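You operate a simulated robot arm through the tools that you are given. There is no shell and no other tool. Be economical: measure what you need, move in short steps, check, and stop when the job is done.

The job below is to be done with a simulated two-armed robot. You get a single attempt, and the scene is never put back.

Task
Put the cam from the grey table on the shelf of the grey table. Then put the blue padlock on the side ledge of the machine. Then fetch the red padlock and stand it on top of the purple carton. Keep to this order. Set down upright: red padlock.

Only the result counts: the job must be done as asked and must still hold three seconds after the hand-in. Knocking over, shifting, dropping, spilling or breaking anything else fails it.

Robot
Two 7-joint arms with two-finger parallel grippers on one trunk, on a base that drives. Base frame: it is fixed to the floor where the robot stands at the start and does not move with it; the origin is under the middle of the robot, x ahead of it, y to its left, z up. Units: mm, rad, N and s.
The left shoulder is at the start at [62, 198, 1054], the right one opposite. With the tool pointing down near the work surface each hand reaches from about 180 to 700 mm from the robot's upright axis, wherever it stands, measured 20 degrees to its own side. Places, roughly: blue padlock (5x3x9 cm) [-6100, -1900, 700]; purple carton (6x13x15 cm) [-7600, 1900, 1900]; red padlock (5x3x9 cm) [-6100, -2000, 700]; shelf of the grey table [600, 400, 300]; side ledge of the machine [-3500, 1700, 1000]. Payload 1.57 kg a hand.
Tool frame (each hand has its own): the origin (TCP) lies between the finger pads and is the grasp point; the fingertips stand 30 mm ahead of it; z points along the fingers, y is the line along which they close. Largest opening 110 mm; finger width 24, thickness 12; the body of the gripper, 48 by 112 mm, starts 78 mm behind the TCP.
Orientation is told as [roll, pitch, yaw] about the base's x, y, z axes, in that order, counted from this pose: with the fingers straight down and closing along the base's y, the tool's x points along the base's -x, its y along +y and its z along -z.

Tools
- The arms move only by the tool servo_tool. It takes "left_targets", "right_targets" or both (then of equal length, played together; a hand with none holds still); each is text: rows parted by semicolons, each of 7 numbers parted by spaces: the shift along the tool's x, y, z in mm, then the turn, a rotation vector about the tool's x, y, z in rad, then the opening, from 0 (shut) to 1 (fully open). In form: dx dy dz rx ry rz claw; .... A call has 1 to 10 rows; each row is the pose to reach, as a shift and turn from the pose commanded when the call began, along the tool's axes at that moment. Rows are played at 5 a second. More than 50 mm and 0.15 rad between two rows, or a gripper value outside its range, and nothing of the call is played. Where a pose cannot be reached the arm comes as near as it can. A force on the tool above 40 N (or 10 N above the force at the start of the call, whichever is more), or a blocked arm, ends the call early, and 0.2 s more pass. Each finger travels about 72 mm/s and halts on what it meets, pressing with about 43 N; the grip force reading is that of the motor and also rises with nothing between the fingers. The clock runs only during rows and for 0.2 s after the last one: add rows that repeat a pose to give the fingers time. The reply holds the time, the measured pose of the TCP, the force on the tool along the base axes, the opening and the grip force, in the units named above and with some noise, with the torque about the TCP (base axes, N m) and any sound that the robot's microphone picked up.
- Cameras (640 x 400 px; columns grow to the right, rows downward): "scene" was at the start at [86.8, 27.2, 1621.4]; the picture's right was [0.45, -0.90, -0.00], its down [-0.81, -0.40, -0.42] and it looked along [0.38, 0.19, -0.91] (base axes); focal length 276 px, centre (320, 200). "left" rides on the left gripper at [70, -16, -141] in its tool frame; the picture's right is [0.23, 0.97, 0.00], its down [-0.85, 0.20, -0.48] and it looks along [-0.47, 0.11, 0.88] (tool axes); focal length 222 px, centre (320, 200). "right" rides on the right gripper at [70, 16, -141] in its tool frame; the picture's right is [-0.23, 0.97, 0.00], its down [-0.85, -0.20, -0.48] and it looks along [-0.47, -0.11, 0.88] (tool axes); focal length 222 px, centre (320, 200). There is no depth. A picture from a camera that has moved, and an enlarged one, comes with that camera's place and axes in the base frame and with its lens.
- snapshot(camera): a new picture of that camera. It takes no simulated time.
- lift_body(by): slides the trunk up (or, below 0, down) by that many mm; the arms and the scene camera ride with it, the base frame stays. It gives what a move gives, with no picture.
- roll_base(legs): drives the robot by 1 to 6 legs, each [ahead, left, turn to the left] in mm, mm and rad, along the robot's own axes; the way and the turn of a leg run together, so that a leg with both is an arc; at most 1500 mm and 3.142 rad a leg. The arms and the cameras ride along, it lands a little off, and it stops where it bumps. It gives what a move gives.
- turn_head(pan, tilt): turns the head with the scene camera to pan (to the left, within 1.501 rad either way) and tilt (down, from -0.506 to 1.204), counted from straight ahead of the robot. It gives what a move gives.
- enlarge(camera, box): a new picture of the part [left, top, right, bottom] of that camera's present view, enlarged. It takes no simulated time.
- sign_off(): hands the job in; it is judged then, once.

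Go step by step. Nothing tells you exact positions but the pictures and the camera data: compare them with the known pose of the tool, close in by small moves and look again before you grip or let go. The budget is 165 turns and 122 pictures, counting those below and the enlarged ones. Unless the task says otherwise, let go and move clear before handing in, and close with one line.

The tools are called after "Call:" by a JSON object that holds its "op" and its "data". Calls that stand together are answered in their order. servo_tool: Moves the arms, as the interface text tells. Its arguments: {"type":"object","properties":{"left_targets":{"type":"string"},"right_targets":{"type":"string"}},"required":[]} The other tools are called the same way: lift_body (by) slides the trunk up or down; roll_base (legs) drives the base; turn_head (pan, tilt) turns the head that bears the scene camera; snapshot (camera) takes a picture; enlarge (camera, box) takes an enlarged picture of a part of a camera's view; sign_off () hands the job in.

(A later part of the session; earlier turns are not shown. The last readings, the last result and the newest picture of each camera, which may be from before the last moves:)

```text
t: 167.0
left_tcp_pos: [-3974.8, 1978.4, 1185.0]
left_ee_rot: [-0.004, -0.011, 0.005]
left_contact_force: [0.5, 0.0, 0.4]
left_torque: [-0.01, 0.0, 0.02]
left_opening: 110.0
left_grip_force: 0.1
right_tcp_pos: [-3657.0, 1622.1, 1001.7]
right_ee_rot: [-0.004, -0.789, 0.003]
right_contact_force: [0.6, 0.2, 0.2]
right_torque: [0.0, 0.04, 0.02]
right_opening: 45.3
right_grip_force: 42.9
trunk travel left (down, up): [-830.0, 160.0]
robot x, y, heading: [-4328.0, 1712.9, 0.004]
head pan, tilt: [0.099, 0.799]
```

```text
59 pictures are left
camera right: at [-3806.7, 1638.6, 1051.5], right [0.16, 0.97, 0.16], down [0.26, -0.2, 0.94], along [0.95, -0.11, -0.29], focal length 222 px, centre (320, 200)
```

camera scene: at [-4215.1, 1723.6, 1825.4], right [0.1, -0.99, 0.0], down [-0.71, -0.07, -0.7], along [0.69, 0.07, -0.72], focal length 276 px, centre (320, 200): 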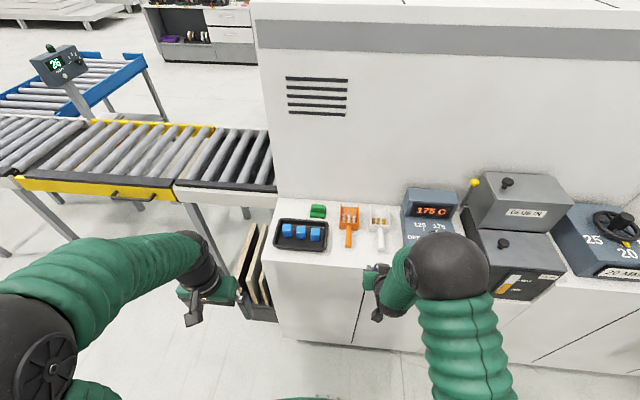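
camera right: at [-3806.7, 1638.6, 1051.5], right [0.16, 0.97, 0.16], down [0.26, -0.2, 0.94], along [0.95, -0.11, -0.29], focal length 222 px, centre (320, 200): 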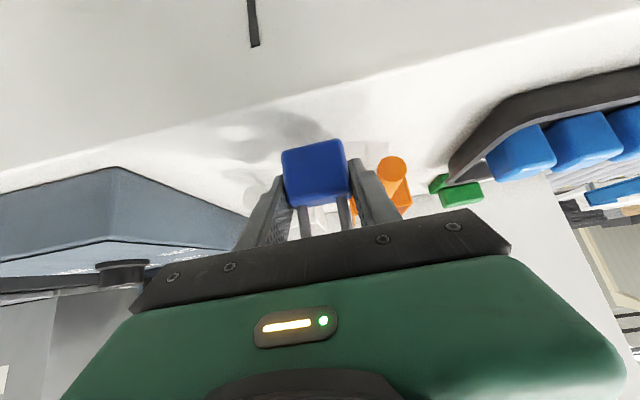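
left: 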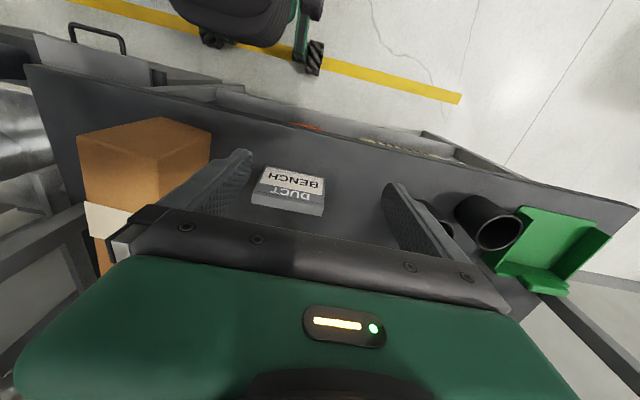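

Still a gap (shadow separate). I keep lowering.

Call:
{"op": "servo_tool", "data": {"right_targets": "2 0 2 0 0 0 0.35; 4 0 4 0 0 0 0.35; 6 0 6 0 0 0 0.35; 8 0 8 0 0 0 0.35; 8 0 8 0 0 0 0.35"}}

Call:
{"op": "enlarge", "data": {"camera": "right", "box": [220, 90, 420, 215]}}

```text
t: 168.2
left_tcp_pos: [-3975.3, 1979.5, 1184.6]
left_ee_rot: [-0.003, -0.01, 0.004]
left_contact_force: [0.4, -0.2, 0.7]
left_torque: [0.02, -0.01, -0.02]
left_opening: 109.9
left_grip_force: 0.1
right_tcp_pos: [-3656.9, 1621.7, 990.1]
right_ee_rot: [-0.004, -0.79, 0.001]
right_contact_force: [0.8, -0.4, -0.8]
right_torque: [-0.01, -0.02, 0.02]
right_opening: 45.4
right_grip_force: 42.4
trunk travel left (down, up): [-830.0, 160.0]
robot x, y, heading: [-4328.3, 1716.2, 0.003]
head pan, tilt: [0.099, 0.799]
```

```text
3.20 times, centred on (320, 152) of right
camera zoom: at [-3806.6, 1638.9, 1040.4], right [0.16, 0.97, 0.16], down [0.26, -0.2, 0.94], along [0.95, -0.11, -0.29], focal length 711 px, centre (320, 352)
```

zoom: 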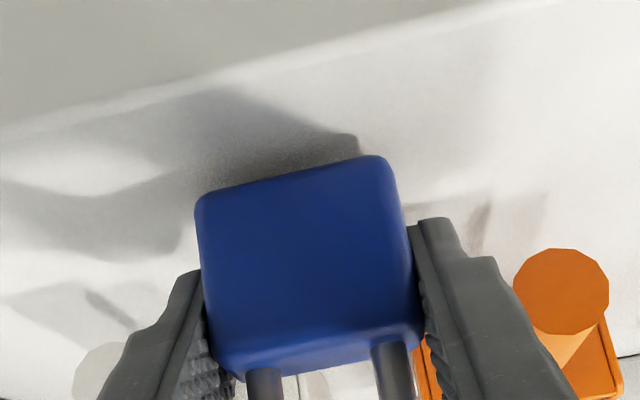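

Call:
{"op": "servo_tool", "data": {"right_targets": "2 0 2 0 0 0 0.35; 4 0 4 0 0 0 0.35; 5.5 0 5.5 0 0 0 0.35; 7 0 7 0 0 0 0.35; 7 0 7 0 0 0 0.35"}}

Call:
{"op": "enlarge", "data": {"camera": "right", "box": [220, 90, 420, 215]}}

```text
t: 169.4
left_tcp_pos: [-3978.9, 1979.0, 1187.0]
left_ee_rot: [-0.004, -0.015, 0.004]
left_contact_force: [0.2, -0.4, 0.2]
left_torque: [0.01, 0.01, 0.01]
left_opening: 110.0
left_grip_force: 0.1
right_tcp_pos: [-3655.8, 1621.9, 984.5]
right_ee_rot: [-0.004, -0.798, 0.001]
right_contact_force: [0.9, -0.9, 26.1]
right_torque: [0.12, 0.33, -0.01]
right_opening: 45.5
right_grip_force: 42.7
trunk travel left (down, up): [-830.0, 160.0]
robot x, y, heading: [-4325.5, 1713.8, 0.003]
head pan, tilt: [0.099, 0.799]
```

```text
3.20 times, centred on (320, 152) of right
camera zoom: at [-3806.4, 1638.6, 1033.2], right [0.16, 0.97, 0.16], down [0.25, -0.2, 0.95], along [0.95, -0.11, -0.28], focal length 711 px, centre (320, 352)
```

zoom: 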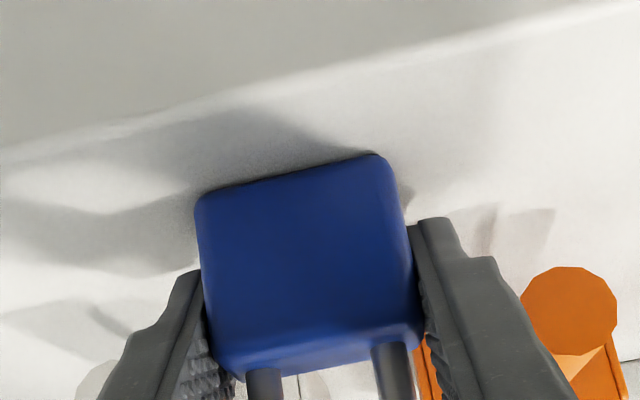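

Contact at 26 N. I ease up 4 mm to relieve it, then open just a little.

Call:
{"op": "servo_tool", "data": {"right_targets": "-2.6 0 -2.6 0 0 0 0.35; -2.6 0 -2.6 0 0 0 0.35"}}

Call:
{"op": "servo_tool", "data": {"right_targets": "0 0 0 0 0 0 0.45; 0 0 0 0 0 0 0.5; 0 0 0 0 0 0 0.5; 0 0 0 0 0 0 0.5"}}

Call:
{"op": "enlarge", "data": {"camera": "right", "box": [220, 90, 420, 215]}}

```text
t: 170.0
left_tcp_pos: [-3976.2, 1981.3, 1184.8]
left_ee_rot: [-0.005, -0.012, 0.004]
left_contact_force: [0.4, 0.0, 0.2]
left_torque: [-0.03, 0.0, 0.0]
left_opening: 110.0
left_grip_force: 0.0
right_tcp_pos: [-3657.4, 1620.6, 984.1]
right_ee_rot: [-0.004, -0.791, 0.004]
right_contact_force: [6.0, -0.2, 16.6]
right_torque: [0.2, -0.06, -0.11]
right_opening: 45.3
right_grip_force: 43.1
trunk travel left (down, up): [-830.0, 160.0]
robot x, y, heading: [-4332.2, 1718.0, 0.001]
head pan, tilt: [0.099, 0.799]
```

```text
t: 171.0
left_tcp_pos: [-3974.9, 1979.5, 1185.1]
left_ee_rot: [-0.003, -0.014, 0.003]
left_contact_force: [-0.2, -0.5, 0.7]
left_torque: [0.02, -0.02, -0.02]
left_opening: 109.9
left_grip_force: 0.0
right_tcp_pos: [-3655.1, 1620.9, 982.2]
right_ee_rot: [-0.004, -0.79, 0.004]
right_contact_force: [0.3, 0.7, 0.7]
right_torque: [-0.03, -0.02, 0.0]
right_opening: 55.3
right_grip_force: 0.0
trunk travel left (down, up): [-830.0, 160.0]
robot x, y, heading: [-4327.4, 1715.5, 0.0]
head pan, tilt: [0.099, 0.799]
```

```text
3.20 times, centred on (320, 152) of right
camera zoom: at [-3806.0, 1638.4, 1033.7], right [0.16, 0.97, 0.16], down [0.26, -0.2, 0.94], along [0.95, -0.11, -0.29], focal length 711 px, centre (320, 352)
```

zoom: 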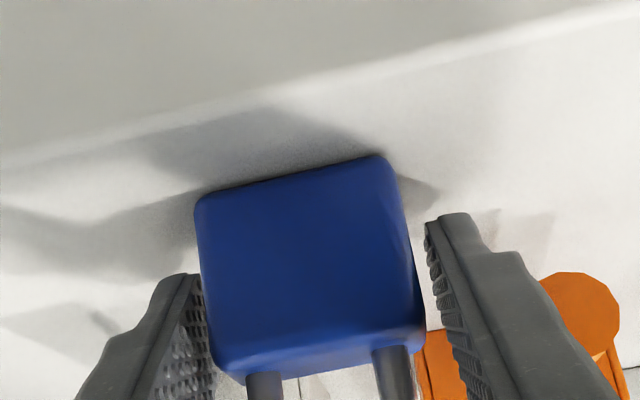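

The blue padlock stands free. I withdraw back along the fingers, slightly recentred, and verify.

Call:
{"op": "servo_tool", "data": {"right_targets": "0 -2.5 0 0 0 0 0.5; 0 -2.5 -15 0 0 0 0.5; 0 -2.5 -50 0 0 0 0.5; 0 -2.5 -95 0 0 0 0.5; 0 -2.5 -95 0 0 0 0.5"}}

Call:
{"op": "snapshot", "data": {"camera": "right"}}

```text
t: 172.2
left_tcp_pos: [-3974.2, 1978.7, 1184.8]
left_ee_rot: [-0.003, -0.011, 0.004]
left_contact_force: [-0.4, -0.1, 0.1]
left_torque: [0.0, -0.01, 0.0]
left_opening: 110.1
left_grip_force: 0.1
right_tcp_pos: [-3723.2, 1619.6, 1052.8]
right_ee_rot: [-0.004, -0.788, 0.006]
right_contact_force: [-0.4, -0.3, 0.5]
right_torque: [-0.03, -0.03, 0.02]
right_opening: 55.2
right_grip_force: 0.0
trunk travel left (down, up): [-830.0, 160.0]
robot x, y, heading: [-4328.6, 1716.5, 0.003]
head pan, tilt: [0.099, 0.799]
```

```text
55 pictures are left
camera right: at [-3873.6, 1636.1, 1102.7], right [0.16, 0.97, 0.16], down [0.26, -0.2, 0.94], along [0.95, -0.11, -0.29], focal length 222 px, centre (320, 200)
```

right: 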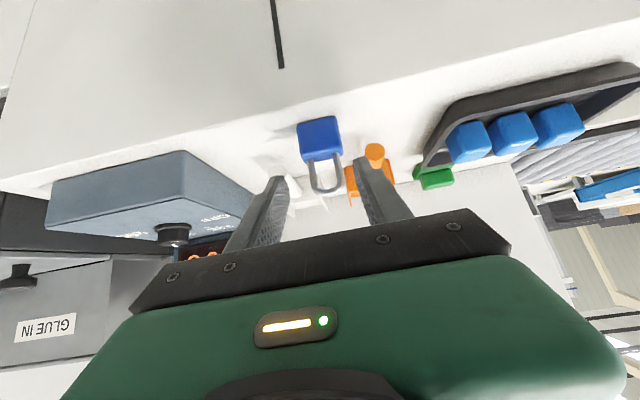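

Blue is placed. I back off, turn west and study the purple carton's surroundings before fetching red.

Call:
{"op": "roll_base", "data": {"legs": [[-500, 0, 0], [0, 0, 3.1]]}}

Call:
{"op": "turn_head", "data": {"pan": 0.1, "tilt": 0.1}}

Call:
{"op": "snapshot", "data": {"camera": "scene"}}

```text
t: 182.4
left_tcp_pos: [-5192.5, 1461.0, 1184.6]
left_ee_rot: [-0.004, -0.013, 3.101]
left_contact_force: [-0.8, 0.6, 0.1]
left_torque: [0.01, 0.0, -0.01]
left_opening: 110.3
left_grip_force: 0.0
right_tcp_pos: [-5427.4, 1832.8, 1053.2]
right_ee_rot: [-0.004, -0.79, 3.102]
right_contact_force: [0.1, 0.0, 0.3]
right_torque: [0.01, 0.0, 0.0]
right_opening: 55.0
right_grip_force: 0.1
trunk travel left (down, up): [-830.0, 160.0]
robot x, y, heading: [-4828.2, 1709.3, 3.104]
head pan, tilt: [0.099, 0.799]
```

```text
t: 183.4
left_tcp_pos: [-5191.1, 1461.5, 1185.1]
left_ee_rot: [-0.003, -0.014, 3.102]
left_contact_force: [-1.2, -0.3, -0.3]
left_torque: [-0.05, 0.0, -0.02]
left_opening: 110.3
left_grip_force: 0.0
right_tcp_pos: [-5427.5, 1831.3, 1053.0]
right_ee_rot: [-0.004, -0.789, 3.101]
right_contact_force: [0.4, -0.9, 0.2]
right_torque: [-0.02, 0.01, 0.0]
right_opening: 55.2
right_grip_force: 0.0
trunk travel left (down, up): [-830.0, 160.0]
robot x, y, heading: [-4827.7, 1708.2, 3.104]
head pan, tilt: [0.099, 0.099]
```

```text
54 pictures are left
camera scene: at [-4952.4, 1703.7, 1888.3], right [-0.06, 1.0, 0.0], down [0.1, 0.01, -0.99], along [-0.99, -0.06, -0.1], focal length 276 px, centre (320, 200)
```

scene: 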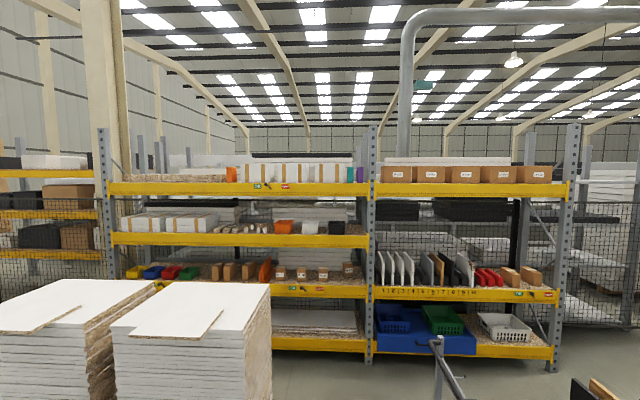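

Call:
{"op": "enlarge", "data": {"camera": "scene", "box": [290, 130, 450, 230]}}

Call:
{"op": "turn_head", "data": {"pan": 0.0, "tilt": 0.5}}

Call:
{"op": "snapshot", "data": {"camera": "scene"}}

```text
4.00 times, centred on (370, 180) of scene
camera zoom: at [-4952.4, 1703.7, 1888.3], right [-0.06, 1.0, 0.0], down [0.1, 0.01, -0.99], along [-0.99, -0.06, -0.1], focal length 1103 px, centre (120, 280)
```

zoom: 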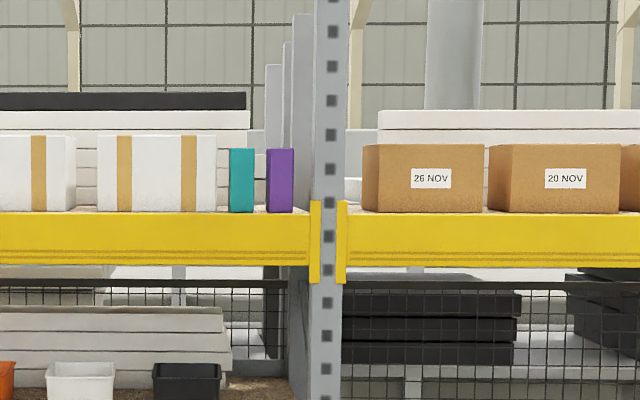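

```text
t: 184.3
left_tcp_pos: [-5190.7, 1460.8, 1185.7]
left_ee_rot: [-0.002, -0.013, 3.102]
left_contact_force: [-0.6, 0.2, -0.1]
left_torque: [0.02, -0.04, 0.0]
left_opening: 110.2
left_grip_force: 0.0
right_tcp_pos: [-5427.1, 1830.7, 1053.7]
right_ee_rot: [-0.001, -0.79, 3.101]
right_contact_force: [0.3, 0.6, 0.5]
right_torque: [0.01, -0.03, -0.01]
right_opening: 55.2
right_grip_force: 0.0
trunk travel left (down, up): [-830.0, 160.0]
robot x, y, heading: [-4827.3, 1711.7, 3.105]
head pan, tilt: [0.0, 0.499]
```

```text
52 pictures are left
camera scene: at [-4951.6, 1712.8, 1851.4], right [0.04, 1.0, 0.0], down [0.48, -0.02, -0.88], along [-0.88, 0.03, -0.48], focal length 276 px, centre (320, 200)
```

scene: 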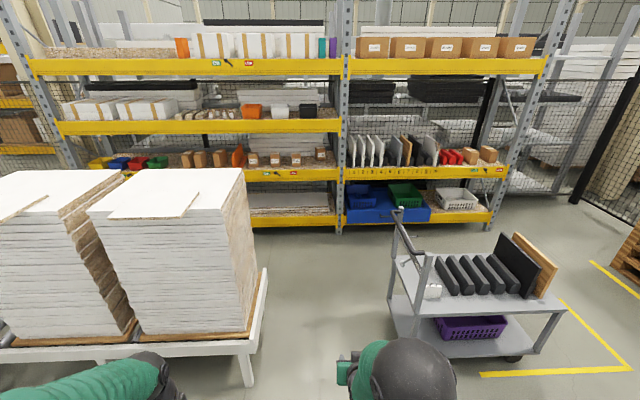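

The purple carton's top is about z 1935, right beside a rack post, so red should be gripped with a nearly horizontal tool. I tuck the hand a little and drive back to the cabinet.

Call:
{"op": "servo_tool", "data": {"right_targets": "30 0 -30 0 0 0 0.7; 60 0 -60 0 0 0 0.7; 80 0 -80 0 0 0 0.7; 80 0 -80 0 0 0 0.7"}}

Call:
{"op": "roll_base", "data": {"legs": [[280, 1450, 0.037], [0, 1450, 0]]}}

```text
t: 185.3
left_tcp_pos: [-5191.6, 1461.1, 1185.1]
left_ee_rot: [-0.005, -0.012, 3.099]
left_contact_force: [0.5, -0.4, -0.1]
left_torque: [0.02, 0.03, 0.02]
left_opening: 110.0
left_grip_force: 0.1
right_tcp_pos: [-5313.9, 1826.3, 1052.4]
right_ee_rot: [-0.003, -0.792, 3.101]
right_contact_force: [0.2, 0.3, 0.3]
right_torque: [0.01, -0.03, 0.05]
right_opening: 77.2
right_grip_force: 0.1
trunk travel left (down, up): [-830.0, 160.0]
robot x, y, heading: [-4828.7, 1711.5, 3.106]
head pan, tilt: [0.0, 0.499]
```

```text
t: 199.4
left_tcp_pos: [-5507.1, -1433.6, 1185.7]
left_ee_rot: [-0.003, -0.014, 3.119]
left_contact_force: [0.0, 0.0, 0.7]
left_torque: [0.03, -0.01, -0.01]
left_opening: 110.1
left_grip_force: 0.0
right_tcp_pos: [-5635.1, -1069.7, 1050.8]
right_ee_rot: [-0.001, -0.789, 3.116]
right_contact_force: [0.4, 0.0, 0.0]
right_torque: [-0.01, 0.0, 0.02]
right_opening: 77.0
right_grip_force: 0.1
trunk travel left (down, up): [-830.0, 160.0]
robot x, y, heading: [-5147.3, -1182.5, 3.118]
head pan, tilt: [0.0, 0.499]
```

Call:
{"op": "roll_base", "data": {"legs": [[300, 0, 0], [0, 1100, 0], [0, 0, -0.228]]}}

Call:
{"op": "lift_body", "data": {"by": -230}}

Call:
{"op": "turn_head", "data": {"pan": 0.0, "tilt": 0.85}}

Call:
{"op": "snapshot", "data": {"camera": "scene"}}

Call:
{"op": "snapshot", "data": {"camera": "right"}}

```text
t: 207.5
left_tcp_pos: [-5882.7, -2430.9, 1185.0]
left_ee_rot: [-0.004, -0.013, 2.884]
left_contact_force: [1.5, 0.6, 0.0]
left_torque: [0.01, -0.01, -0.02]
left_opening: 109.9
left_grip_force: 0.0
right_tcp_pos: [-5922.6, -2047.9, 1052.4]
right_ee_rot: [-0.006, -0.79, 2.884]
right_contact_force: [0.7, 0.1, 0.3]
right_torque: [0.0, 0.01, -0.01]
right_opening: 77.1
right_grip_force: 0.1
trunk travel left (down, up): [-830.0, 160.0]
robot x, y, heading: [-5476.6, -2266.4, 2.892]
head pan, tilt: [0.0, 0.499]
```

```text
t: 209.9
left_tcp_pos: [-5882.3, -2430.2, 956.2]
left_ee_rot: [-0.005, -0.014, 2.883]
left_contact_force: [-0.1, 0.0, -0.1]
left_torque: [-0.01, 0.0, -0.01]
left_opening: 110.0
left_grip_force: 0.1
right_tcp_pos: [-5921.8, -2047.2, 822.9]
right_ee_rot: [-0.003, -0.792, 2.885]
right_contact_force: [0.3, 0.6, -0.4]
right_torque: [0.01, -0.01, 0.03]
right_opening: 76.8
right_grip_force: 0.0
trunk travel left (down, up): [-600.0, 390.0]
robot x, y, heading: [-5473.1, -2264.9, 2.885]
head pan, tilt: [0.0, 0.499]
```

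```text
t: 210.8
left_tcp_pos: [-5882.0, -2430.5, 955.5]
left_ee_rot: [-0.003, -0.015, 2.886]
left_contact_force: [-1.2, -0.5, 0.5]
left_torque: [0.03, -0.03, 0.02]
left_opening: 110.2
left_grip_force: 0.1
right_tcp_pos: [-5922.6, -2046.6, 823.3]
right_ee_rot: [-0.004, -0.789, 2.886]
right_contact_force: [0.6, 0.4, 0.5]
right_torque: [0.01, 0.01, -0.03]
right_opening: 77.2
right_grip_force: 0.1
trunk travel left (down, up): [-600.0, 390.0]
robot x, y, heading: [-5469.5, -2265.8, 2.884]
head pan, tilt: [0.0, 0.85]
```

```text
51 pictures are left
camera scene: at [-5581.4, -2238.9, 1591.5], right [0.25, 0.97, 0.0], down [0.73, -0.19, -0.66], along [-0.64, 0.17, -0.75], focal length 276 px, centre (320, 200)
```

scene: 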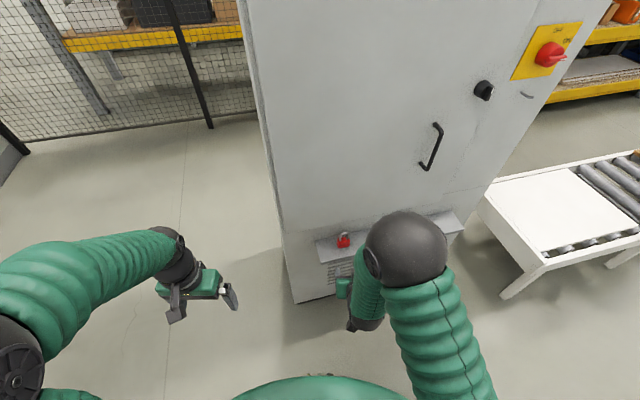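

```text
50 pictures are left
camera right: at [-5782.1, -2101.0, 873.0], right [-0.4, -0.9, 0.16], down [-0.2, 0.26, 0.95], along [-0.89, 0.35, -0.29], focal length 222 px, centre (320, 200)
```

right: 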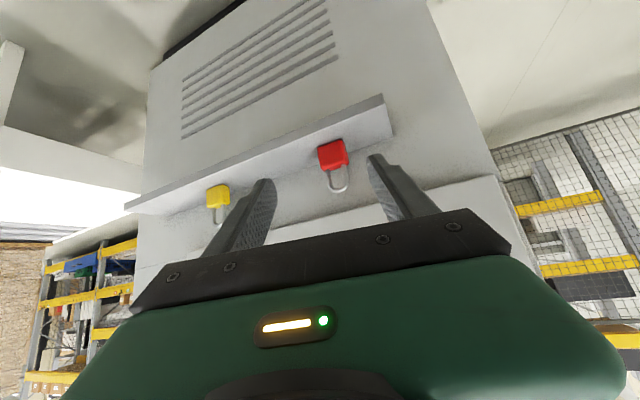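

I align the base squarely with the padlock row first, then tilt the right hand to near horizontal in front of red.

Call:
{"op": "roll_base", "data": {"legs": [[0, 0, 0.256]]}}

Call:
{"op": "servo_tool", "data": {"right_targets": "7 -32 21 0 -0.132 0 0.7; 15 -64 42 0 -0.264 0 0.7; 22 -96 63 0 -0.396 0 0.7; 29 -128 83 0 -0.528 0 0.7; 36.5 -160 104 0 -0.66 0 0.7; 36.5 -160 104 0 -0.66 0 0.7"}}

Call:
{"op": "snapshot", "data": {"camera": "right"}}

Call:
{"op": "enlarge", "data": {"camera": "scene", "box": [270, 170, 450, 282]}}

```text
t: 212.0
left_tcp_pos: [-5825.8, -2526.5, 956.1]
left_ee_rot: [-0.003, -0.014, 3.14]
left_contact_force: [-0.2, 0.2, 0.5]
left_torque: [-0.02, -0.03, -0.01]
left_opening: 110.2
left_grip_force: 0.0
right_tcp_pos: [-5961.2, -2164.6, 821.8]
right_ee_rot: [0.0, -0.79, 3.138]
right_contact_force: [0.9, 0.8, 1.3]
right_torque: [0.02, 0.01, 0.02]
right_opening: 77.1
right_grip_force: 0.0
trunk travel left (down, up): [-600.0, 390.0]
robot x, y, heading: [-5476.5, -2263.2, 3.142]
head pan, tilt: [0.0, 0.85]
```

```text
t: 213.4
left_tcp_pos: [-5825.9, -2526.3, 957.6]
left_ee_rot: [-0.002, -0.016, 3.139]
left_contact_force: [-0.5, -0.5, -0.1]
left_torque: [0.03, 0.01, -0.02]
left_opening: 110.2
left_grip_force: 0.0
right_tcp_pos: [-6009.0, -2006.0, 726.5]
right_ee_rot: [-0.015, -1.455, -3.134]
right_contact_force: [-0.2, -1.1, -0.1]
right_torque: [-0.04, 0.0, -0.01]
right_opening: 77.4
right_grip_force: 0.0
trunk travel left (down, up): [-600.0, 390.0]
robot x, y, heading: [-5471.5, -2263.3, 3.141]
head pan, tilt: [0.0, 0.85]
```

```text
49 pictures are left
camera right: at [-5861.4, -2021.9, 672.6], right [-0.03, -0.97, 0.22], down [0.38, 0.2, 0.91], along [-0.93, 0.11, 0.36], focal length 222 px, centre (320, 200)
```

right: 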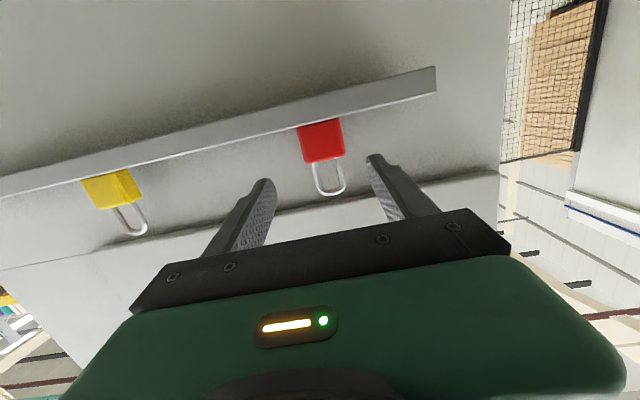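

```text
3.56 times, centred on (360, 226) of scene
camera zoom: at [-5584.3, -2265.3, 1591.4], right [0.0, 1.0, 0.0], down [0.75, 0.0, -0.66], along [-0.66, 0.0, -0.75], focal length 981 px, centre (178, 108)
```

zoom: 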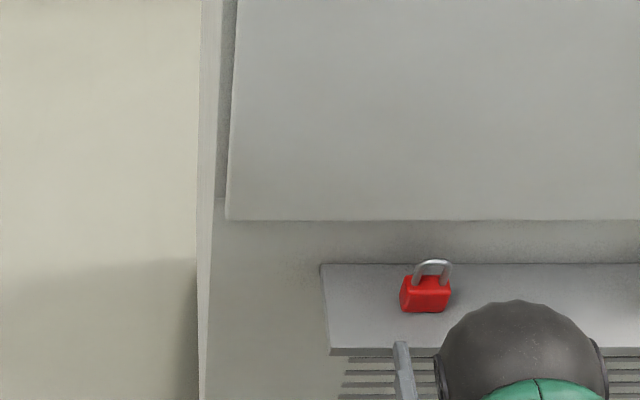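

Red is lined up with the fingers. I advance 90 mm to straddle its body.

Call:
{"op": "servo_tool", "data": {"right_targets": "2 0 30 0 0 0 0.7; 4 0 60 0 0 0 0.7; 6 0 80 0 0 0 0.7; 6 0 91 0 0 0 0.7; 6 0 91 0 0 0 0.7"}}

Call:
{"op": "snapshot", "data": {"camera": "right"}}

Call:
{"op": "enlarge", "data": {"camera": "scene", "box": [270, 170, 450, 282]}}

```text
t: 214.6
left_tcp_pos: [-5825.1, -2527.0, 956.6]
left_ee_rot: [-0.002, -0.015, 3.141]
left_contact_force: [-0.2, -0.1, 0.3]
left_torque: [0.01, -0.01, -0.01]
left_opening: 110.1
left_grip_force: 0.2
right_tcp_pos: [-6098.9, -2004.8, 706.6]
right_ee_rot: [-0.02, -1.45, -3.129]
right_contact_force: [-0.2, 0.2, 0.1]
right_torque: [-0.01, -0.01, 0.0]
right_opening: 77.0
right_grip_force: 0.1
trunk travel left (down, up): [-600.0, 390.0]
robot x, y, heading: [-5473.5, -2264.0, 3.143]
head pan, tilt: [0.0, 0.85]
```

```text
47 pictures are left
camera right: at [-5951.5, -2022.3, 655.3], right [-0.03, -0.97, 0.22], down [0.38, 0.2, 0.91], along [-0.93, 0.11, 0.36], focal length 222 px, centre (320, 200)
```

right: 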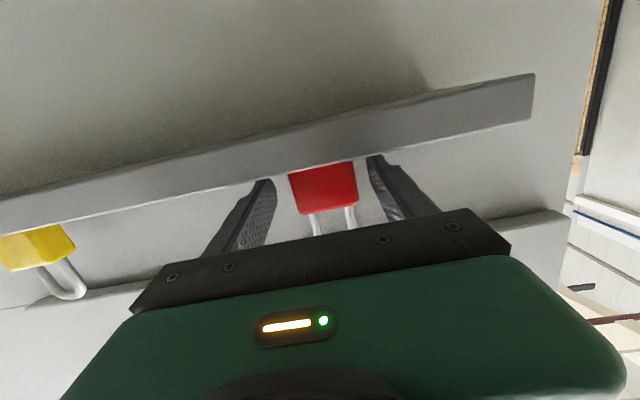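

```text
3.56 times, centred on (360, 226) of scene
camera zoom: at [-5585.1, -2265.4, 1591.4], right [0.0, 1.0, 0.0], down [0.75, 0.0, -0.66], along [-0.66, 0.0, -0.75], focal length 981 px, centre (178, 108)
```

zoom: 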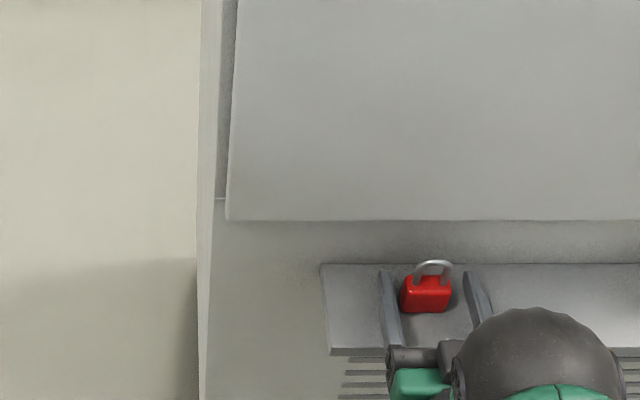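

Good straddle; I close on red.

Call:
{"op": "servo_tool", "data": {"right_targets": "0 0 0 0 0 0 0.5; 0 0 0 0 0 0 0.35; 0 0 0 0 0 0 0.35; 0 0 0 0 0 0 0.35; 0 0 0 0 0 0 0.35"}}

Call:
{"op": "enlarge", "data": {"camera": "right", "box": [220, 120, 420, 245]}}

```text
t: 215.8
left_tcp_pos: [-5826.9, -2526.1, 955.2]
left_ee_rot: [-0.002, -0.016, 3.142]
left_contact_force: [-0.8, 0.2, -0.4]
left_torque: [0.01, 0.0, -0.02]
left_opening: 110.0
left_grip_force: 0.1
right_tcp_pos: [-6099.7, -2005.4, 708.0]
right_ee_rot: [-0.018, -1.452, -3.13]
right_contact_force: [0.2, 0.2, 0.6]
right_torque: [-0.05, -0.05, -0.02]
right_opening: 45.4
right_grip_force: 42.6
trunk travel left (down, up): [-600.0, 390.0]
robot x, y, heading: [-5473.3, -2265.4, 3.14]
head pan, tilt: [0.0, 0.85]
```

```text
3.20 times, centred on (320, 182) of right
camera zoom: at [-5951.3, -2022.4, 655.2], right [-0.03, -0.97, 0.22], down [0.37, 0.2, 0.91], along [-0.93, 0.11, 0.36], focal length 711 px, centre (320, 256)
```

zoom: 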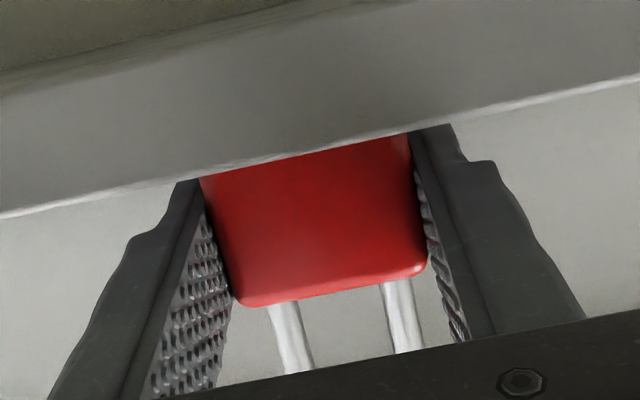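

Red is gripped. I lift it straight up 80 mm and draw back.

Call:
{"op": "servo_tool", "data": {"right_targets": "-20 0 -2 0 0 0 0.35; -50 0 -6 0 0 0 0.35; -85 0 -10 0 0 0 0.35; -80 0 -55 0 0 0 0.35; -75 0 -95 0 0 0 0.35; -75 0 -95 0 0 0 0.35"}}

Call:
{"op": "enlarge", "data": {"camera": "right", "box": [200, 90, 440, 240]}}

```text
t: 217.2
left_tcp_pos: [-5825.4, -2527.3, 956.2]
left_ee_rot: [0.0, -0.015, 3.14]
left_contact_force: [0.2, 0.4, -0.7]
left_torque: [0.0, 0.05, 0.01]
left_opening: 110.0
left_grip_force: 0.0
right_tcp_pos: [-6012.7, -2007.9, 794.3]
right_ee_rot: [-0.016, -1.452, -3.128]
right_contact_force: [0.0, -0.2, -0.8]
right_torque: [0.0, -0.01, 0.0]
right_opening: 45.6
right_grip_force: 43.2
trunk travel left (down, up): [-600.0, 390.0]
robot x, y, heading: [-5476.9, -2262.1, 3.142]
head pan, tilt: [0.0, 0.85]
```

```text
2.67 times, centred on (320, 165) of right
camera zoom: at [-5864.8, -2023.9, 741.8], right [-0.03, -0.97, 0.22], down [0.37, 0.2, 0.91], along [-0.93, 0.11, 0.36], focal length 592 px, centre (320, 293)
```

zoom: 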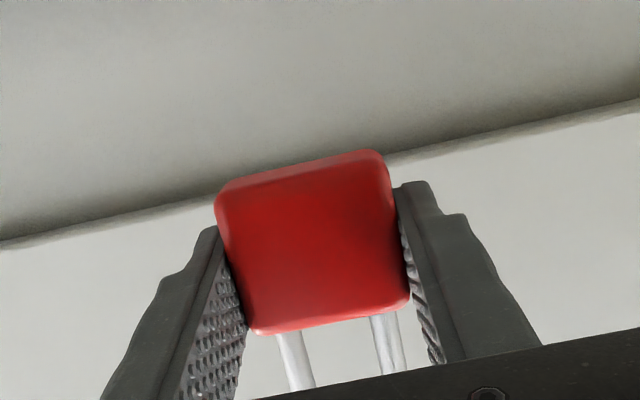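

Red is held upright, bottom about 27 mm below the TCP. I drive out and north up the aisle as before.

Call:
{"op": "roll_base", "data": {"legs": [[-40, -720, 0], [0, 0, -1.57], [1000, -350, 0], [1400, 0, 0]]}}

```text
t: 236.7
left_tcp_pos: [-5324.1, 1229.5, 955.1]
left_ee_rot: [-0.003, -0.014, 1.562]
left_contact_force: [0.6, 0.4, 0.4]
left_torque: [0.03, 0.02, 0.01]
left_opening: 110.1
left_grip_force: 0.1
right_tcp_pos: [-4804.3, 1412.4, 794.0]
right_ee_rot: [-0.016, -1.452, 1.573]
right_contact_force: [-0.7, -0.2, -1.0]
right_torque: [-0.02, 0.02, 0.01]
right_opening: 45.5
right_grip_force: 43.3
trunk travel left (down, up): [-600.0, 390.0]
robot x, y, heading: [-5064.8, 875.8, 1.564]
head pan, tilt: [0.0, 0.85]
```

I continue to y about 1860, turn west, raise the trunk, and look at the corridor to the rack.

Call:
{"op": "roll_base", "data": {"legs": [[980, 0, 0], [0, 0, 1.578]]}}

Call:
{"op": "lift_body", "data": {"by": 389}}

Call:
{"op": "turn_head", "data": {"pan": 0.0, "tilt": 0.5}}

Call:
{"op": "snapshot", "data": {"camera": "scene"}}

```text
t: 245.6
left_tcp_pos: [-5408.5, 1575.8, 956.4]
left_ee_rot: [-0.002, -0.016, -3.132]
left_contact_force: [-0.7, 0.4, 0.2]
left_torque: [0.01, 0.02, 0.01]
left_opening: 109.9
left_grip_force: 0.0
right_tcp_pos: [-5599.2, 2092.9, 795.4]
right_ee_rot: [-0.016, -1.452, -3.124]
right_contact_force: [-0.1, -0.4, -1.2]
right_torque: [0.0, -0.01, -0.01]
right_opening: 45.3
right_grip_force: 43.0
trunk travel left (down, up): [-600.0, 390.0]
robot x, y, heading: [-5060.1, 1838.3, -3.133]
head pan, tilt: [0.0, 0.85]
```

```text
t: 249.3
left_tcp_pos: [-5407.5, 1575.2, 1346.4]
left_ee_rot: [-0.001, -0.017, -3.133]
left_contact_force: [-0.4, -0.4, -0.6]
left_torque: [0.02, -0.03, 0.0]
left_opening: 109.9
left_grip_force: 0.1
right_tcp_pos: [-5600.5, 2094.0, 1184.7]
right_ee_rot: [-0.018, -1.454, -3.122]
right_contact_force: [-0.5, -0.2, -0.6]
right_torque: [-0.02, -0.02, 0.0]
right_opening: 45.4
right_grip_force: 43.5
trunk travel left (down, up): [-989.0, 1.0]
robot x, y, heading: [-5057.9, 1839.7, -3.131]
head pan, tilt: [0.0, 0.85]
```

```text
t: 250.2
left_tcp_pos: [-5407.7, 1575.4, 1345.0]
left_ee_rot: [-0.002, -0.017, -3.132]
left_contact_force: [0.7, 0.0, -0.2]
left_torque: [-0.03, 0.0, -0.02]
left_opening: 110.3
left_grip_force: 0.0
right_tcp_pos: [-5599.3, 2093.4, 1184.2]
right_ee_rot: [-0.019, -1.455, -3.121]
right_contact_force: [0.0, -0.9, -0.4]
right_torque: [0.04, 0.01, -0.01]
right_opening: 45.5
right_grip_force: 42.9
trunk travel left (down, up): [-989.0, 1.0]
robot x, y, heading: [-5060.1, 1838.3, -3.132]
head pan, tilt: [0.0, 0.499]
```

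```text
43 pictures are left
camera scene: at [-5184.0, 1838.9, 2010.2], right [-0.01, 1.0, 0.0], down [0.48, 0.0, -0.88], along [-0.88, -0.01, -0.48], focal length 276 px, centre (320, 200)
```

scene: 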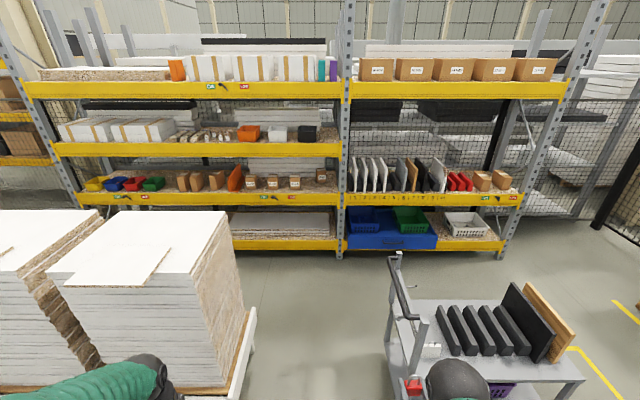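

The corridor (about 800 mm) is centred on the robot. First I test here in free space whether the arm can raise the padlock to carton height.

Call:
{"op": "servo_tool", "data": {"right_targets": "-45 0 -5 0 0 0 0.35; -90 0 -10 0 0 0 0.35; -135 0 -16 0 0 0 0.35; -180 0 -21 0 0 0 0.35; -225 0 -26 0 0 0 0.35; -270 0 -32 0 0 0 0.35; -315 0 -37 0 0 0 0.35; -360 0 -42 0 0 0 0.35; -405 0 -48 0 0 0 0.35; -447 0 -53 0 0 0 0.35"}}

Call:
{"op": "servo_tool", "data": {"right_targets": "-45 0 -5 0 0 0 0.35; -90 0 -10 0 0 0 0.35; -135 0 -16 0 0 0 0.35; -180 0 -21 0 0 0 0.35; -225 0 -26 0 0 0 0.35; -270 0 -32 0 0 0 0.35; -315 0 -37 0 0 0 0.35; -360 0 -42 0 0 0 0.35; -360 0 -42 0 0 0 0.35"}}

```text
t: 252.4
left_tcp_pos: [-5405.6, 1575.0, 1346.9]
left_ee_rot: [-0.002, -0.018, -3.134]
left_contact_force: [0.6, -0.5, 0.2]
left_torque: [-0.01, 0.02, -0.02]
left_opening: 110.1
left_grip_force: 0.1
right_tcp_pos: [-5597.5, 2090.7, 1637.0]
right_ee_rot: [-0.024, -1.454, -3.113]
right_contact_force: [-0.7, -0.3, -0.9]
right_torque: [-0.01, -0.02, 0.0]
right_opening: 45.1
right_grip_force: 43.4
trunk travel left (down, up): [-989.0, 1.0]
robot x, y, heading: [-5059.4, 1840.7, -3.138]
head pan, tilt: [0.0, 0.499]
```

```text
t: 254.4
left_tcp_pos: [-5405.8, 1576.8, 1345.9]
left_ee_rot: [-0.001, -0.017, -3.134]
left_contact_force: [-0.6, -0.6, 0.0]
left_torque: [-0.05, -0.01, 0.0]
left_opening: 109.8
left_grip_force: 0.1
right_tcp_pos: [-5599.8, 2094.4, 1996.2]
right_ee_rot: [0.003, -1.454, -3.139]
right_contact_force: [0.4, -0.1, -1.0]
right_torque: [0.03, 0.01, 0.0]
right_opening: 45.1
right_grip_force: 43.0
right hand out of reach, approached as far as the arm can: row 2, 3, 4
trunk travel left (down, up): [-989.0, 1.0]
robot x, y, heading: [-5055.6, 1838.4, -3.137]
head pan, tilt: [0.0, 0.499]
```

The arm reaches z 1996 with a level grip, so I can drive in with it raised. I go forward through the corridor and look at the carton.

Call:
{"op": "roll_base", "data": {"legs": [[1300, 0, -0.004]]}}

Call:
{"op": "turn_head", "data": {"pan": 0.0, "tilt": 0.15}}

Call:
{"op": "snapshot", "data": {"camera": "scene"}}

Call:
{"op": "enlarge", "data": {"camera": "scene", "box": [240, 130, 400, 230]}}

```text
t: 260.8
left_tcp_pos: [-6692.4, 1583.6, 1346.0]
left_ee_rot: [-0.002, -0.019, 3.13]
left_contact_force: [0.4, -0.2, 0.8]
left_torque: [-0.03, -0.02, -0.01]
left_opening: 110.0
left_grip_force: 0.0
right_tcp_pos: [-6874.9, 2104.3, 1997.5]
right_ee_rot: [-0.02, -1.454, -3.137]
right_contact_force: [-0.6, 0.6, -0.8]
right_torque: [0.04, 0.03, 0.01]
right_opening: 45.4
right_grip_force: 42.5
trunk travel left (down, up): [-989.0, 1.0]
robot x, y, heading: [-6340.4, 1843.9, 3.132]
head pan, tilt: [0.0, 0.499]
```

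```text
t: 261.7
left_tcp_pos: [-6693.9, 1583.5, 1346.5]
left_ee_rot: [-0.001, -0.017, 3.128]
left_contact_force: [0.1, -0.8, 0.1]
left_torque: [0.01, -0.05, 0.01]
left_opening: 110.0
left_grip_force: 0.0
right_tcp_pos: [-6876.1, 2105.7, 1995.9]
right_ee_rot: [-0.017, -1.454, -3.137]
right_contact_force: [0.6, 0.7, -1.9]
right_torque: [0.01, 0.0, -0.01]
right_opening: 45.3
right_grip_force: 42.9
trunk travel left (down, up): [-989.0, 1.0]
robot x, y, heading: [-6341.6, 1841.8, 3.133]
head pan, tilt: [0.0, 0.15]
```

```text
42 pictures are left
camera scene: at [-6465.7, 1842.9, 2042.8], right [0.01, 1.0, 0.0], down [0.15, 0.0, -0.99], along [-0.99, 0.01, -0.15], focal length 276 px, centre (320, 200)
```

scene: 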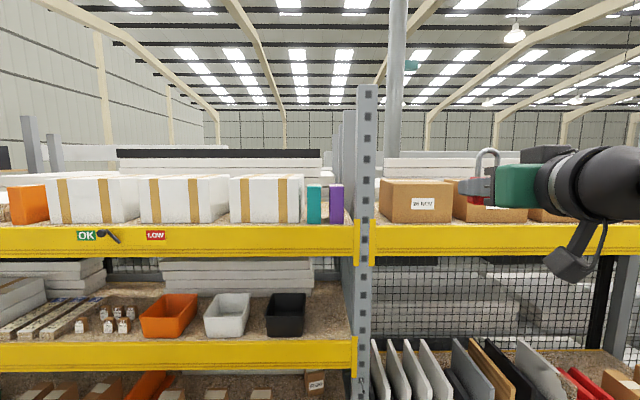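

```text
4.00 times, centred on (320, 180) of scene
camera zoom: at [-6465.7, 1842.9, 2042.8], right [0.01, 1.0, 0.0], down [0.15, 0.0, -0.99], along [-0.99, 0.01, -0.15], focal length 1103 px, centre (320, 280)
```

zoom: 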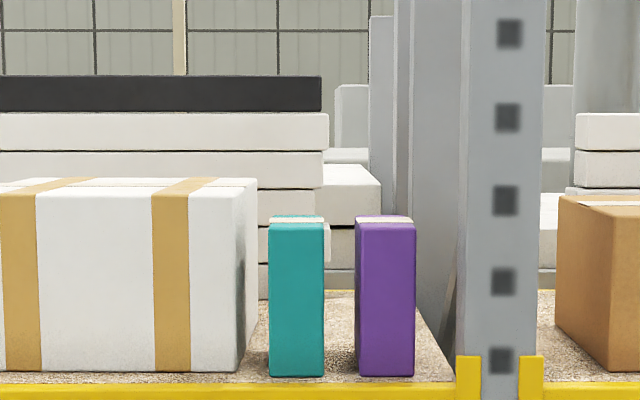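

The carton's front face is near x -7547, y centre 1917, top z 1936; the rack post starts at y 1982 and lies behind where the gripper body will be. I shift the arm inward and drive closer.

Call:
{"op": "servo_tool", "data": {"right_targets": "0 30 0 0 0 0 0.35; 0 60 0 0 0 0 0.35; 0 90 0 0 0 0 0.35; 0 90 0 0 0 0 0.35"}}

Call:
{"op": "roll_base", "data": {"legs": [[450, 0, 0.008]]}}

Call:
{"op": "snapshot", "data": {"camera": "scene"}}

Call:
{"op": "snapshot", "data": {"camera": "right"}}

```text
t: 262.7
left_tcp_pos: [-6695.6, 1582.3, 1345.4]
left_ee_rot: [-0.003, -0.018, 3.128]
left_contact_force: [1.0, -0.1, -0.1]
left_torque: [-0.02, 0.01, 0.01]
left_opening: 109.8
left_grip_force: 0.1
right_tcp_pos: [-6878.5, 2015.9, 1994.5]
right_ee_rot: [-0.031, -1.454, -3.13]
right_contact_force: [0.3, 0.2, -1.1]
right_torque: [0.0, 0.0, 0.01]
right_opening: 45.3
right_grip_force: 43.1
right hand out of reach, approached as far as the arm can: row 3, 4
trunk travel left (down, up): [-989.0, 1.0]
robot x, y, heading: [-6341.9, 1839.6, 3.127]
head pan, tilt: [0.0, 0.15]
```

```text
t: 265.4
left_tcp_pos: [-7135.7, 1584.7, 1347.0]
left_ee_rot: [-0.002, -0.022, 3.136]
left_contact_force: [0.5, -0.8, -0.2]
left_torque: [-0.03, 0.01, 0.04]
left_opening: 110.1
left_grip_force: 0.0
right_tcp_pos: [-7319.4, 2017.8, 1995.8]
right_ee_rot: [-0.03, -1.458, -3.123]
right_contact_force: [0.6, -0.3, -0.7]
right_torque: [-0.02, -0.01, -0.02]
right_opening: 45.4
right_grip_force: 43.1
trunk travel left (down, up): [-989.0, 1.0]
robot x, y, heading: [-6789.9, 1844.7, 3.14]
head pan, tilt: [0.0, 0.15]
```

```text
40 pictures are left
camera scene: at [-6906.8, 1844.5, 2043.3], right [0.0, 1.0, 0.0], down [0.15, 0.0, -0.99], along [-0.99, 0.0, -0.15], focal length 276 px, centre (320, 200)
```

scene: 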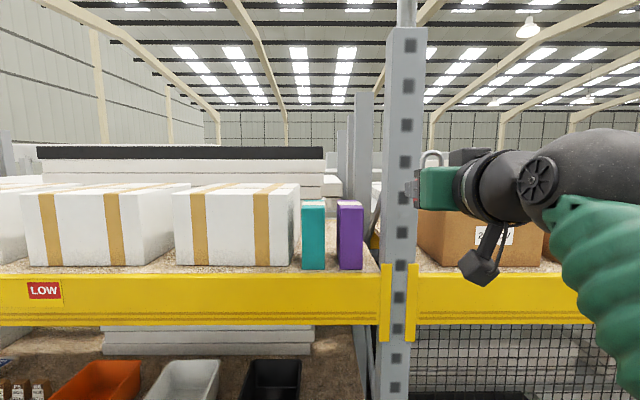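

```text
39 pictures are left
camera right: at [-7171.6, 2000.1, 1942.9], right [-0.04, -0.97, 0.22], down [0.38, 0.19, 0.9], along [-0.92, 0.12, 0.36], focal length 222 px, centre (320, 200)
```

right: 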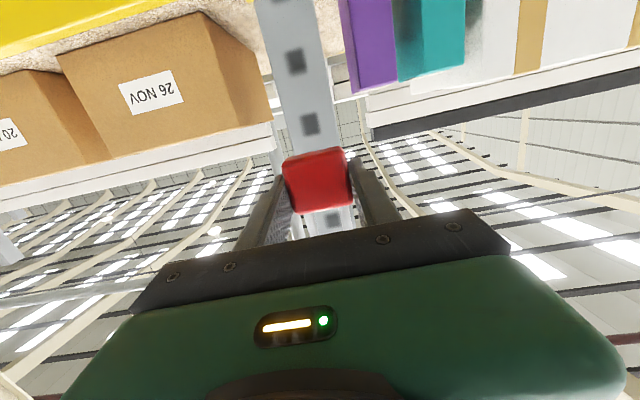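

Call:
{"op": "enlarge", "data": {"camera": "scene", "box": [280, 180, 440, 280]}}

```text
4.00 times, centred on (360, 230) of scene
camera zoom: at [-6906.8, 1844.5, 2043.3], right [0.0, 1.0, 0.0], down [0.15, 0.0, -0.99], along [-0.99, 0.0, -0.15], focal length 1103 px, centre (160, 80)
```

zoom: 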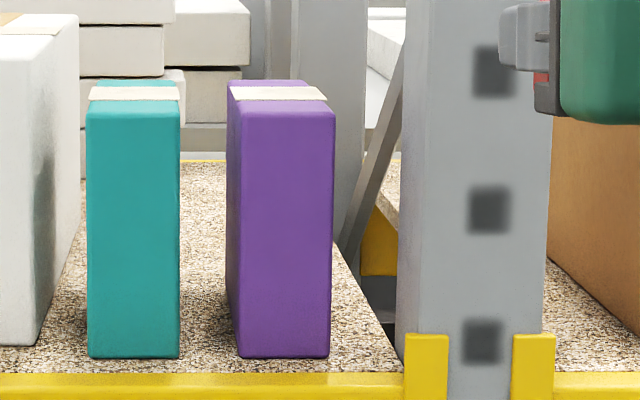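

Combining both cameras: carton front top edge about (-7555, 1920, 1935), roughly 56–60 mm wide. I align laterally and come within about 110 mm.

Call:
{"op": "roll_base", "data": {"legs": [[0, 97, 0], [140, 0, 0]]}}

Call:
{"op": "snapshot", "data": {"camera": "right"}}

Call:
{"op": "enlarge", "data": {"camera": "scene", "box": [280, 150, 480, 275]}}

```text
t: 267.4
left_tcp_pos: [-7265.7, 1501.1, 1352.6]
left_ee_rot: [0.008, -0.028, 3.131]
left_contact_force: [0.6, 0.4, 0.4]
left_torque: [-0.02, 0.06, -0.02]
left_opening: 110.2
left_grip_force: 0.0
right_tcp_pos: [-7447.2, 1942.5, 1998.4]
right_ee_rot: [0.08, -1.463, 3.051]
right_contact_force: [0.9, 0.8, -0.8]
right_torque: [0.01, -0.03, 0.09]
right_opening: 45.2
right_grip_force: 43.3
trunk travel left (down, up): [-989.0, 1.0]
robot x, y, heading: [-6925.0, 1751.0, 3.141]
head pan, tilt: [0.0, 0.15]
```

```text
37 pictures are left
camera right: at [-7299.5, 1923.3, 1945.1], right [-0.04, -0.97, 0.23], down [0.39, 0.2, 0.9], along [-0.92, 0.12, 0.37], focal length 222 px, centre (320, 200)
```

right: 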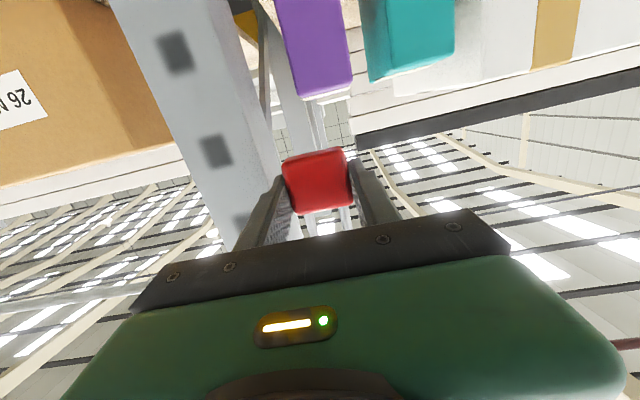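

```text
3.20 times, centred on (380, 212) of scene
camera zoom: at [-7031.3, 1745.3, 2044.2], right [0.0, 1.0, 0.0], down [0.14, 0.0, -0.99], along [-0.99, 0.0, -0.14], focal length 883 px, centre (128, 160)
```

zoom: 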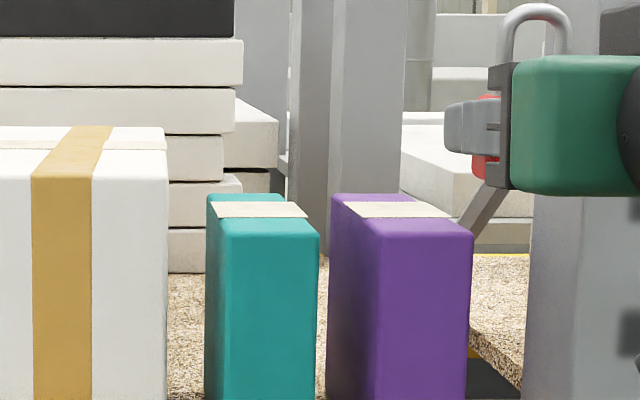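

The padlock must go 19 mm left. I shift it with the arm and let everything settle.

Call:
{"op": "servo_tool", "data": {"right_targets": "0 10 0 0 0 0 0.35; 0 19 0 0 0 0 0.35; 0 19 0 0 0 0 0.35; 0 19 0 0 0 0 0.35; 0 19 0 0 0 0 0.35"}}

Call:
{"op": "snapshot", "data": {"camera": "right"}}

```text
t: 267.8
left_tcp_pos: [-7278.1, 1515.1, 1350.5]
left_ee_rot: [0.014, -0.017, 3.127]
left_contact_force: [0.2, 0.3, -1.0]
left_torque: [0.02, -0.01, -0.03]
left_opening: 110.1
left_grip_force: 0.0
right_tcp_pos: [-7463.7, 1953.5, 1990.9]
right_ee_rot: [0.145, -1.451, 2.985]
right_contact_force: [0.1, -0.1, -0.5]
right_torque: [0.0, -0.01, 0.02]
right_opening: 45.4
right_grip_force: 43.3
trunk travel left (down, up): [-989.0, 1.0]
robot x, y, heading: [-6925.0, 1754.8, 3.135]
head pan, tilt: [0.0, 0.15]
stopped in row 1 (right hand): the force on the tool passed its limit at 81 N (the readings are from after the stop); the commanded pose is now the measured one
```

```text
35 pictures are left
camera right: at [-7316.2, 1934.0, 1938.7], right [-0.04, -0.97, 0.24], down [0.38, 0.21, 0.9], along [-0.93, 0.13, 0.36], focal length 222 px, centre (320, 200)
```

right: 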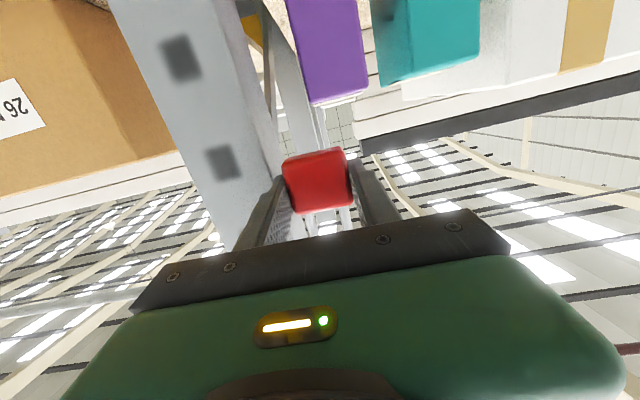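

The force limit tripped and both hands show a slight lean, possibly sway after the drive. I hold still and read again.

Call:
{"op": "servo_tool", "data": {"right_targets": "0 0 0 0 0 0 0.35; 0 0 0 0 0 0 0.35; 0 0 0 0 0 0 0.35; 0 0 0 0 0 0 0.35; 0 0 0 0 0 0 0.35"}}

Call:
{"op": "snapshot", "data": {"camera": "scene"}}

```text
t: 269.2
left_tcp_pos: [-7276.9, 1492.4, 1346.9]
left_ee_rot: [-0.002, -0.018, 3.133]
left_contact_force: [0.6, -0.1, 0.2]
left_torque: [0.0, 0.0, -0.01]
left_opening: 109.9
left_grip_force: 0.0
right_tcp_pos: [-7463.2, 1919.5, 1997.1]
right_ee_rot: [0.004, -1.453, 3.126]
right_contact_force: [0.3, -0.9, -1.4]
right_torque: [-0.01, -0.02, -0.06]
right_opening: 45.4
right_grip_force: 43.3
trunk travel left (down, up): [-989.0, 1.0]
robot x, y, heading: [-6926.0, 1752.0, 3.139]
head pan, tilt: [0.0, 0.15]
stopped in row 5 (right hand): the arm was blocked; the commanded pose is now the measured one
```

```text
34 pictures are left
camera scene: at [-7052.1, 1724.6, 2042.6], right [0.0, 1.0, 0.01], down [0.15, 0.01, -0.99], along [-0.99, 0.01, -0.15], focal length 276 px, centre (320, 200)
```

scene: 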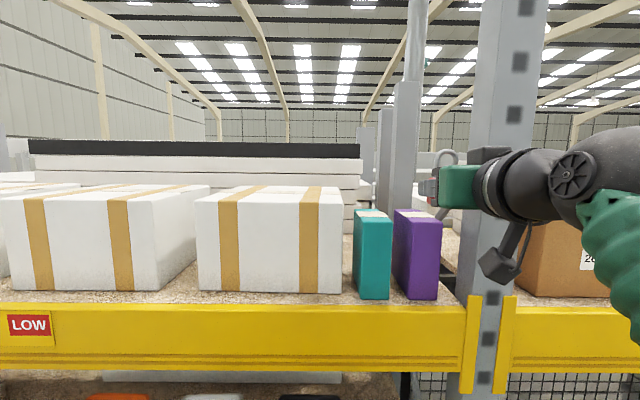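

It was sway; it seems to be settling. I hold once more to confirm.

Call:
{"op": "servo_tool", "data": {"right_targets": "0 0 0 0 0 0 0.35; 0 0 0 0 0 0 0.35; 0 0 0 0 0 0 0.35; 0 0 0 0 0 0 0.35; 0 0 0 0 0 0 0.35; 0 0 0 0 0 0 0.35"}}

Call:
{"op": "snapshot", "data": {"camera": "right"}}

```text
t: 270.6
left_tcp_pos: [-7276.7, 1517.6, 1349.5]
left_ee_rot: [0.016, -0.018, 3.129]
left_contact_force: [-0.9, 0.9, 0.1]
left_torque: [0.0, -0.03, 0.01]
left_opening: 109.9
left_grip_force: 0.0
right_tcp_pos: [-7464.4, 1953.4, 1993.5]
right_ee_rot: [0.164, -1.451, 2.968]
right_contact_force: [0.5, 0.1, -1.0]
right_torque: [-0.03, 0.0, 0.05]
right_opening: 45.2
right_grip_force: 42.7
trunk travel left (down, up): [-989.0, 1.0]
robot x, y, heading: [-6926.6, 1751.9, 3.144]
head pan, tilt: [0.0, 0.15]
```

```text
33 pictures are left
camera right: at [-7317.1, 1934.8, 1940.7], right [-0.04, -0.97, 0.24], down [0.38, 0.21, 0.9], along [-0.93, 0.13, 0.36], focal length 222 px, centre (320, 200)
```

right: 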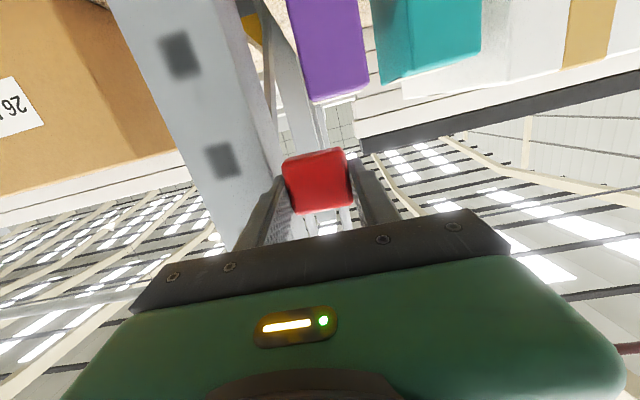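

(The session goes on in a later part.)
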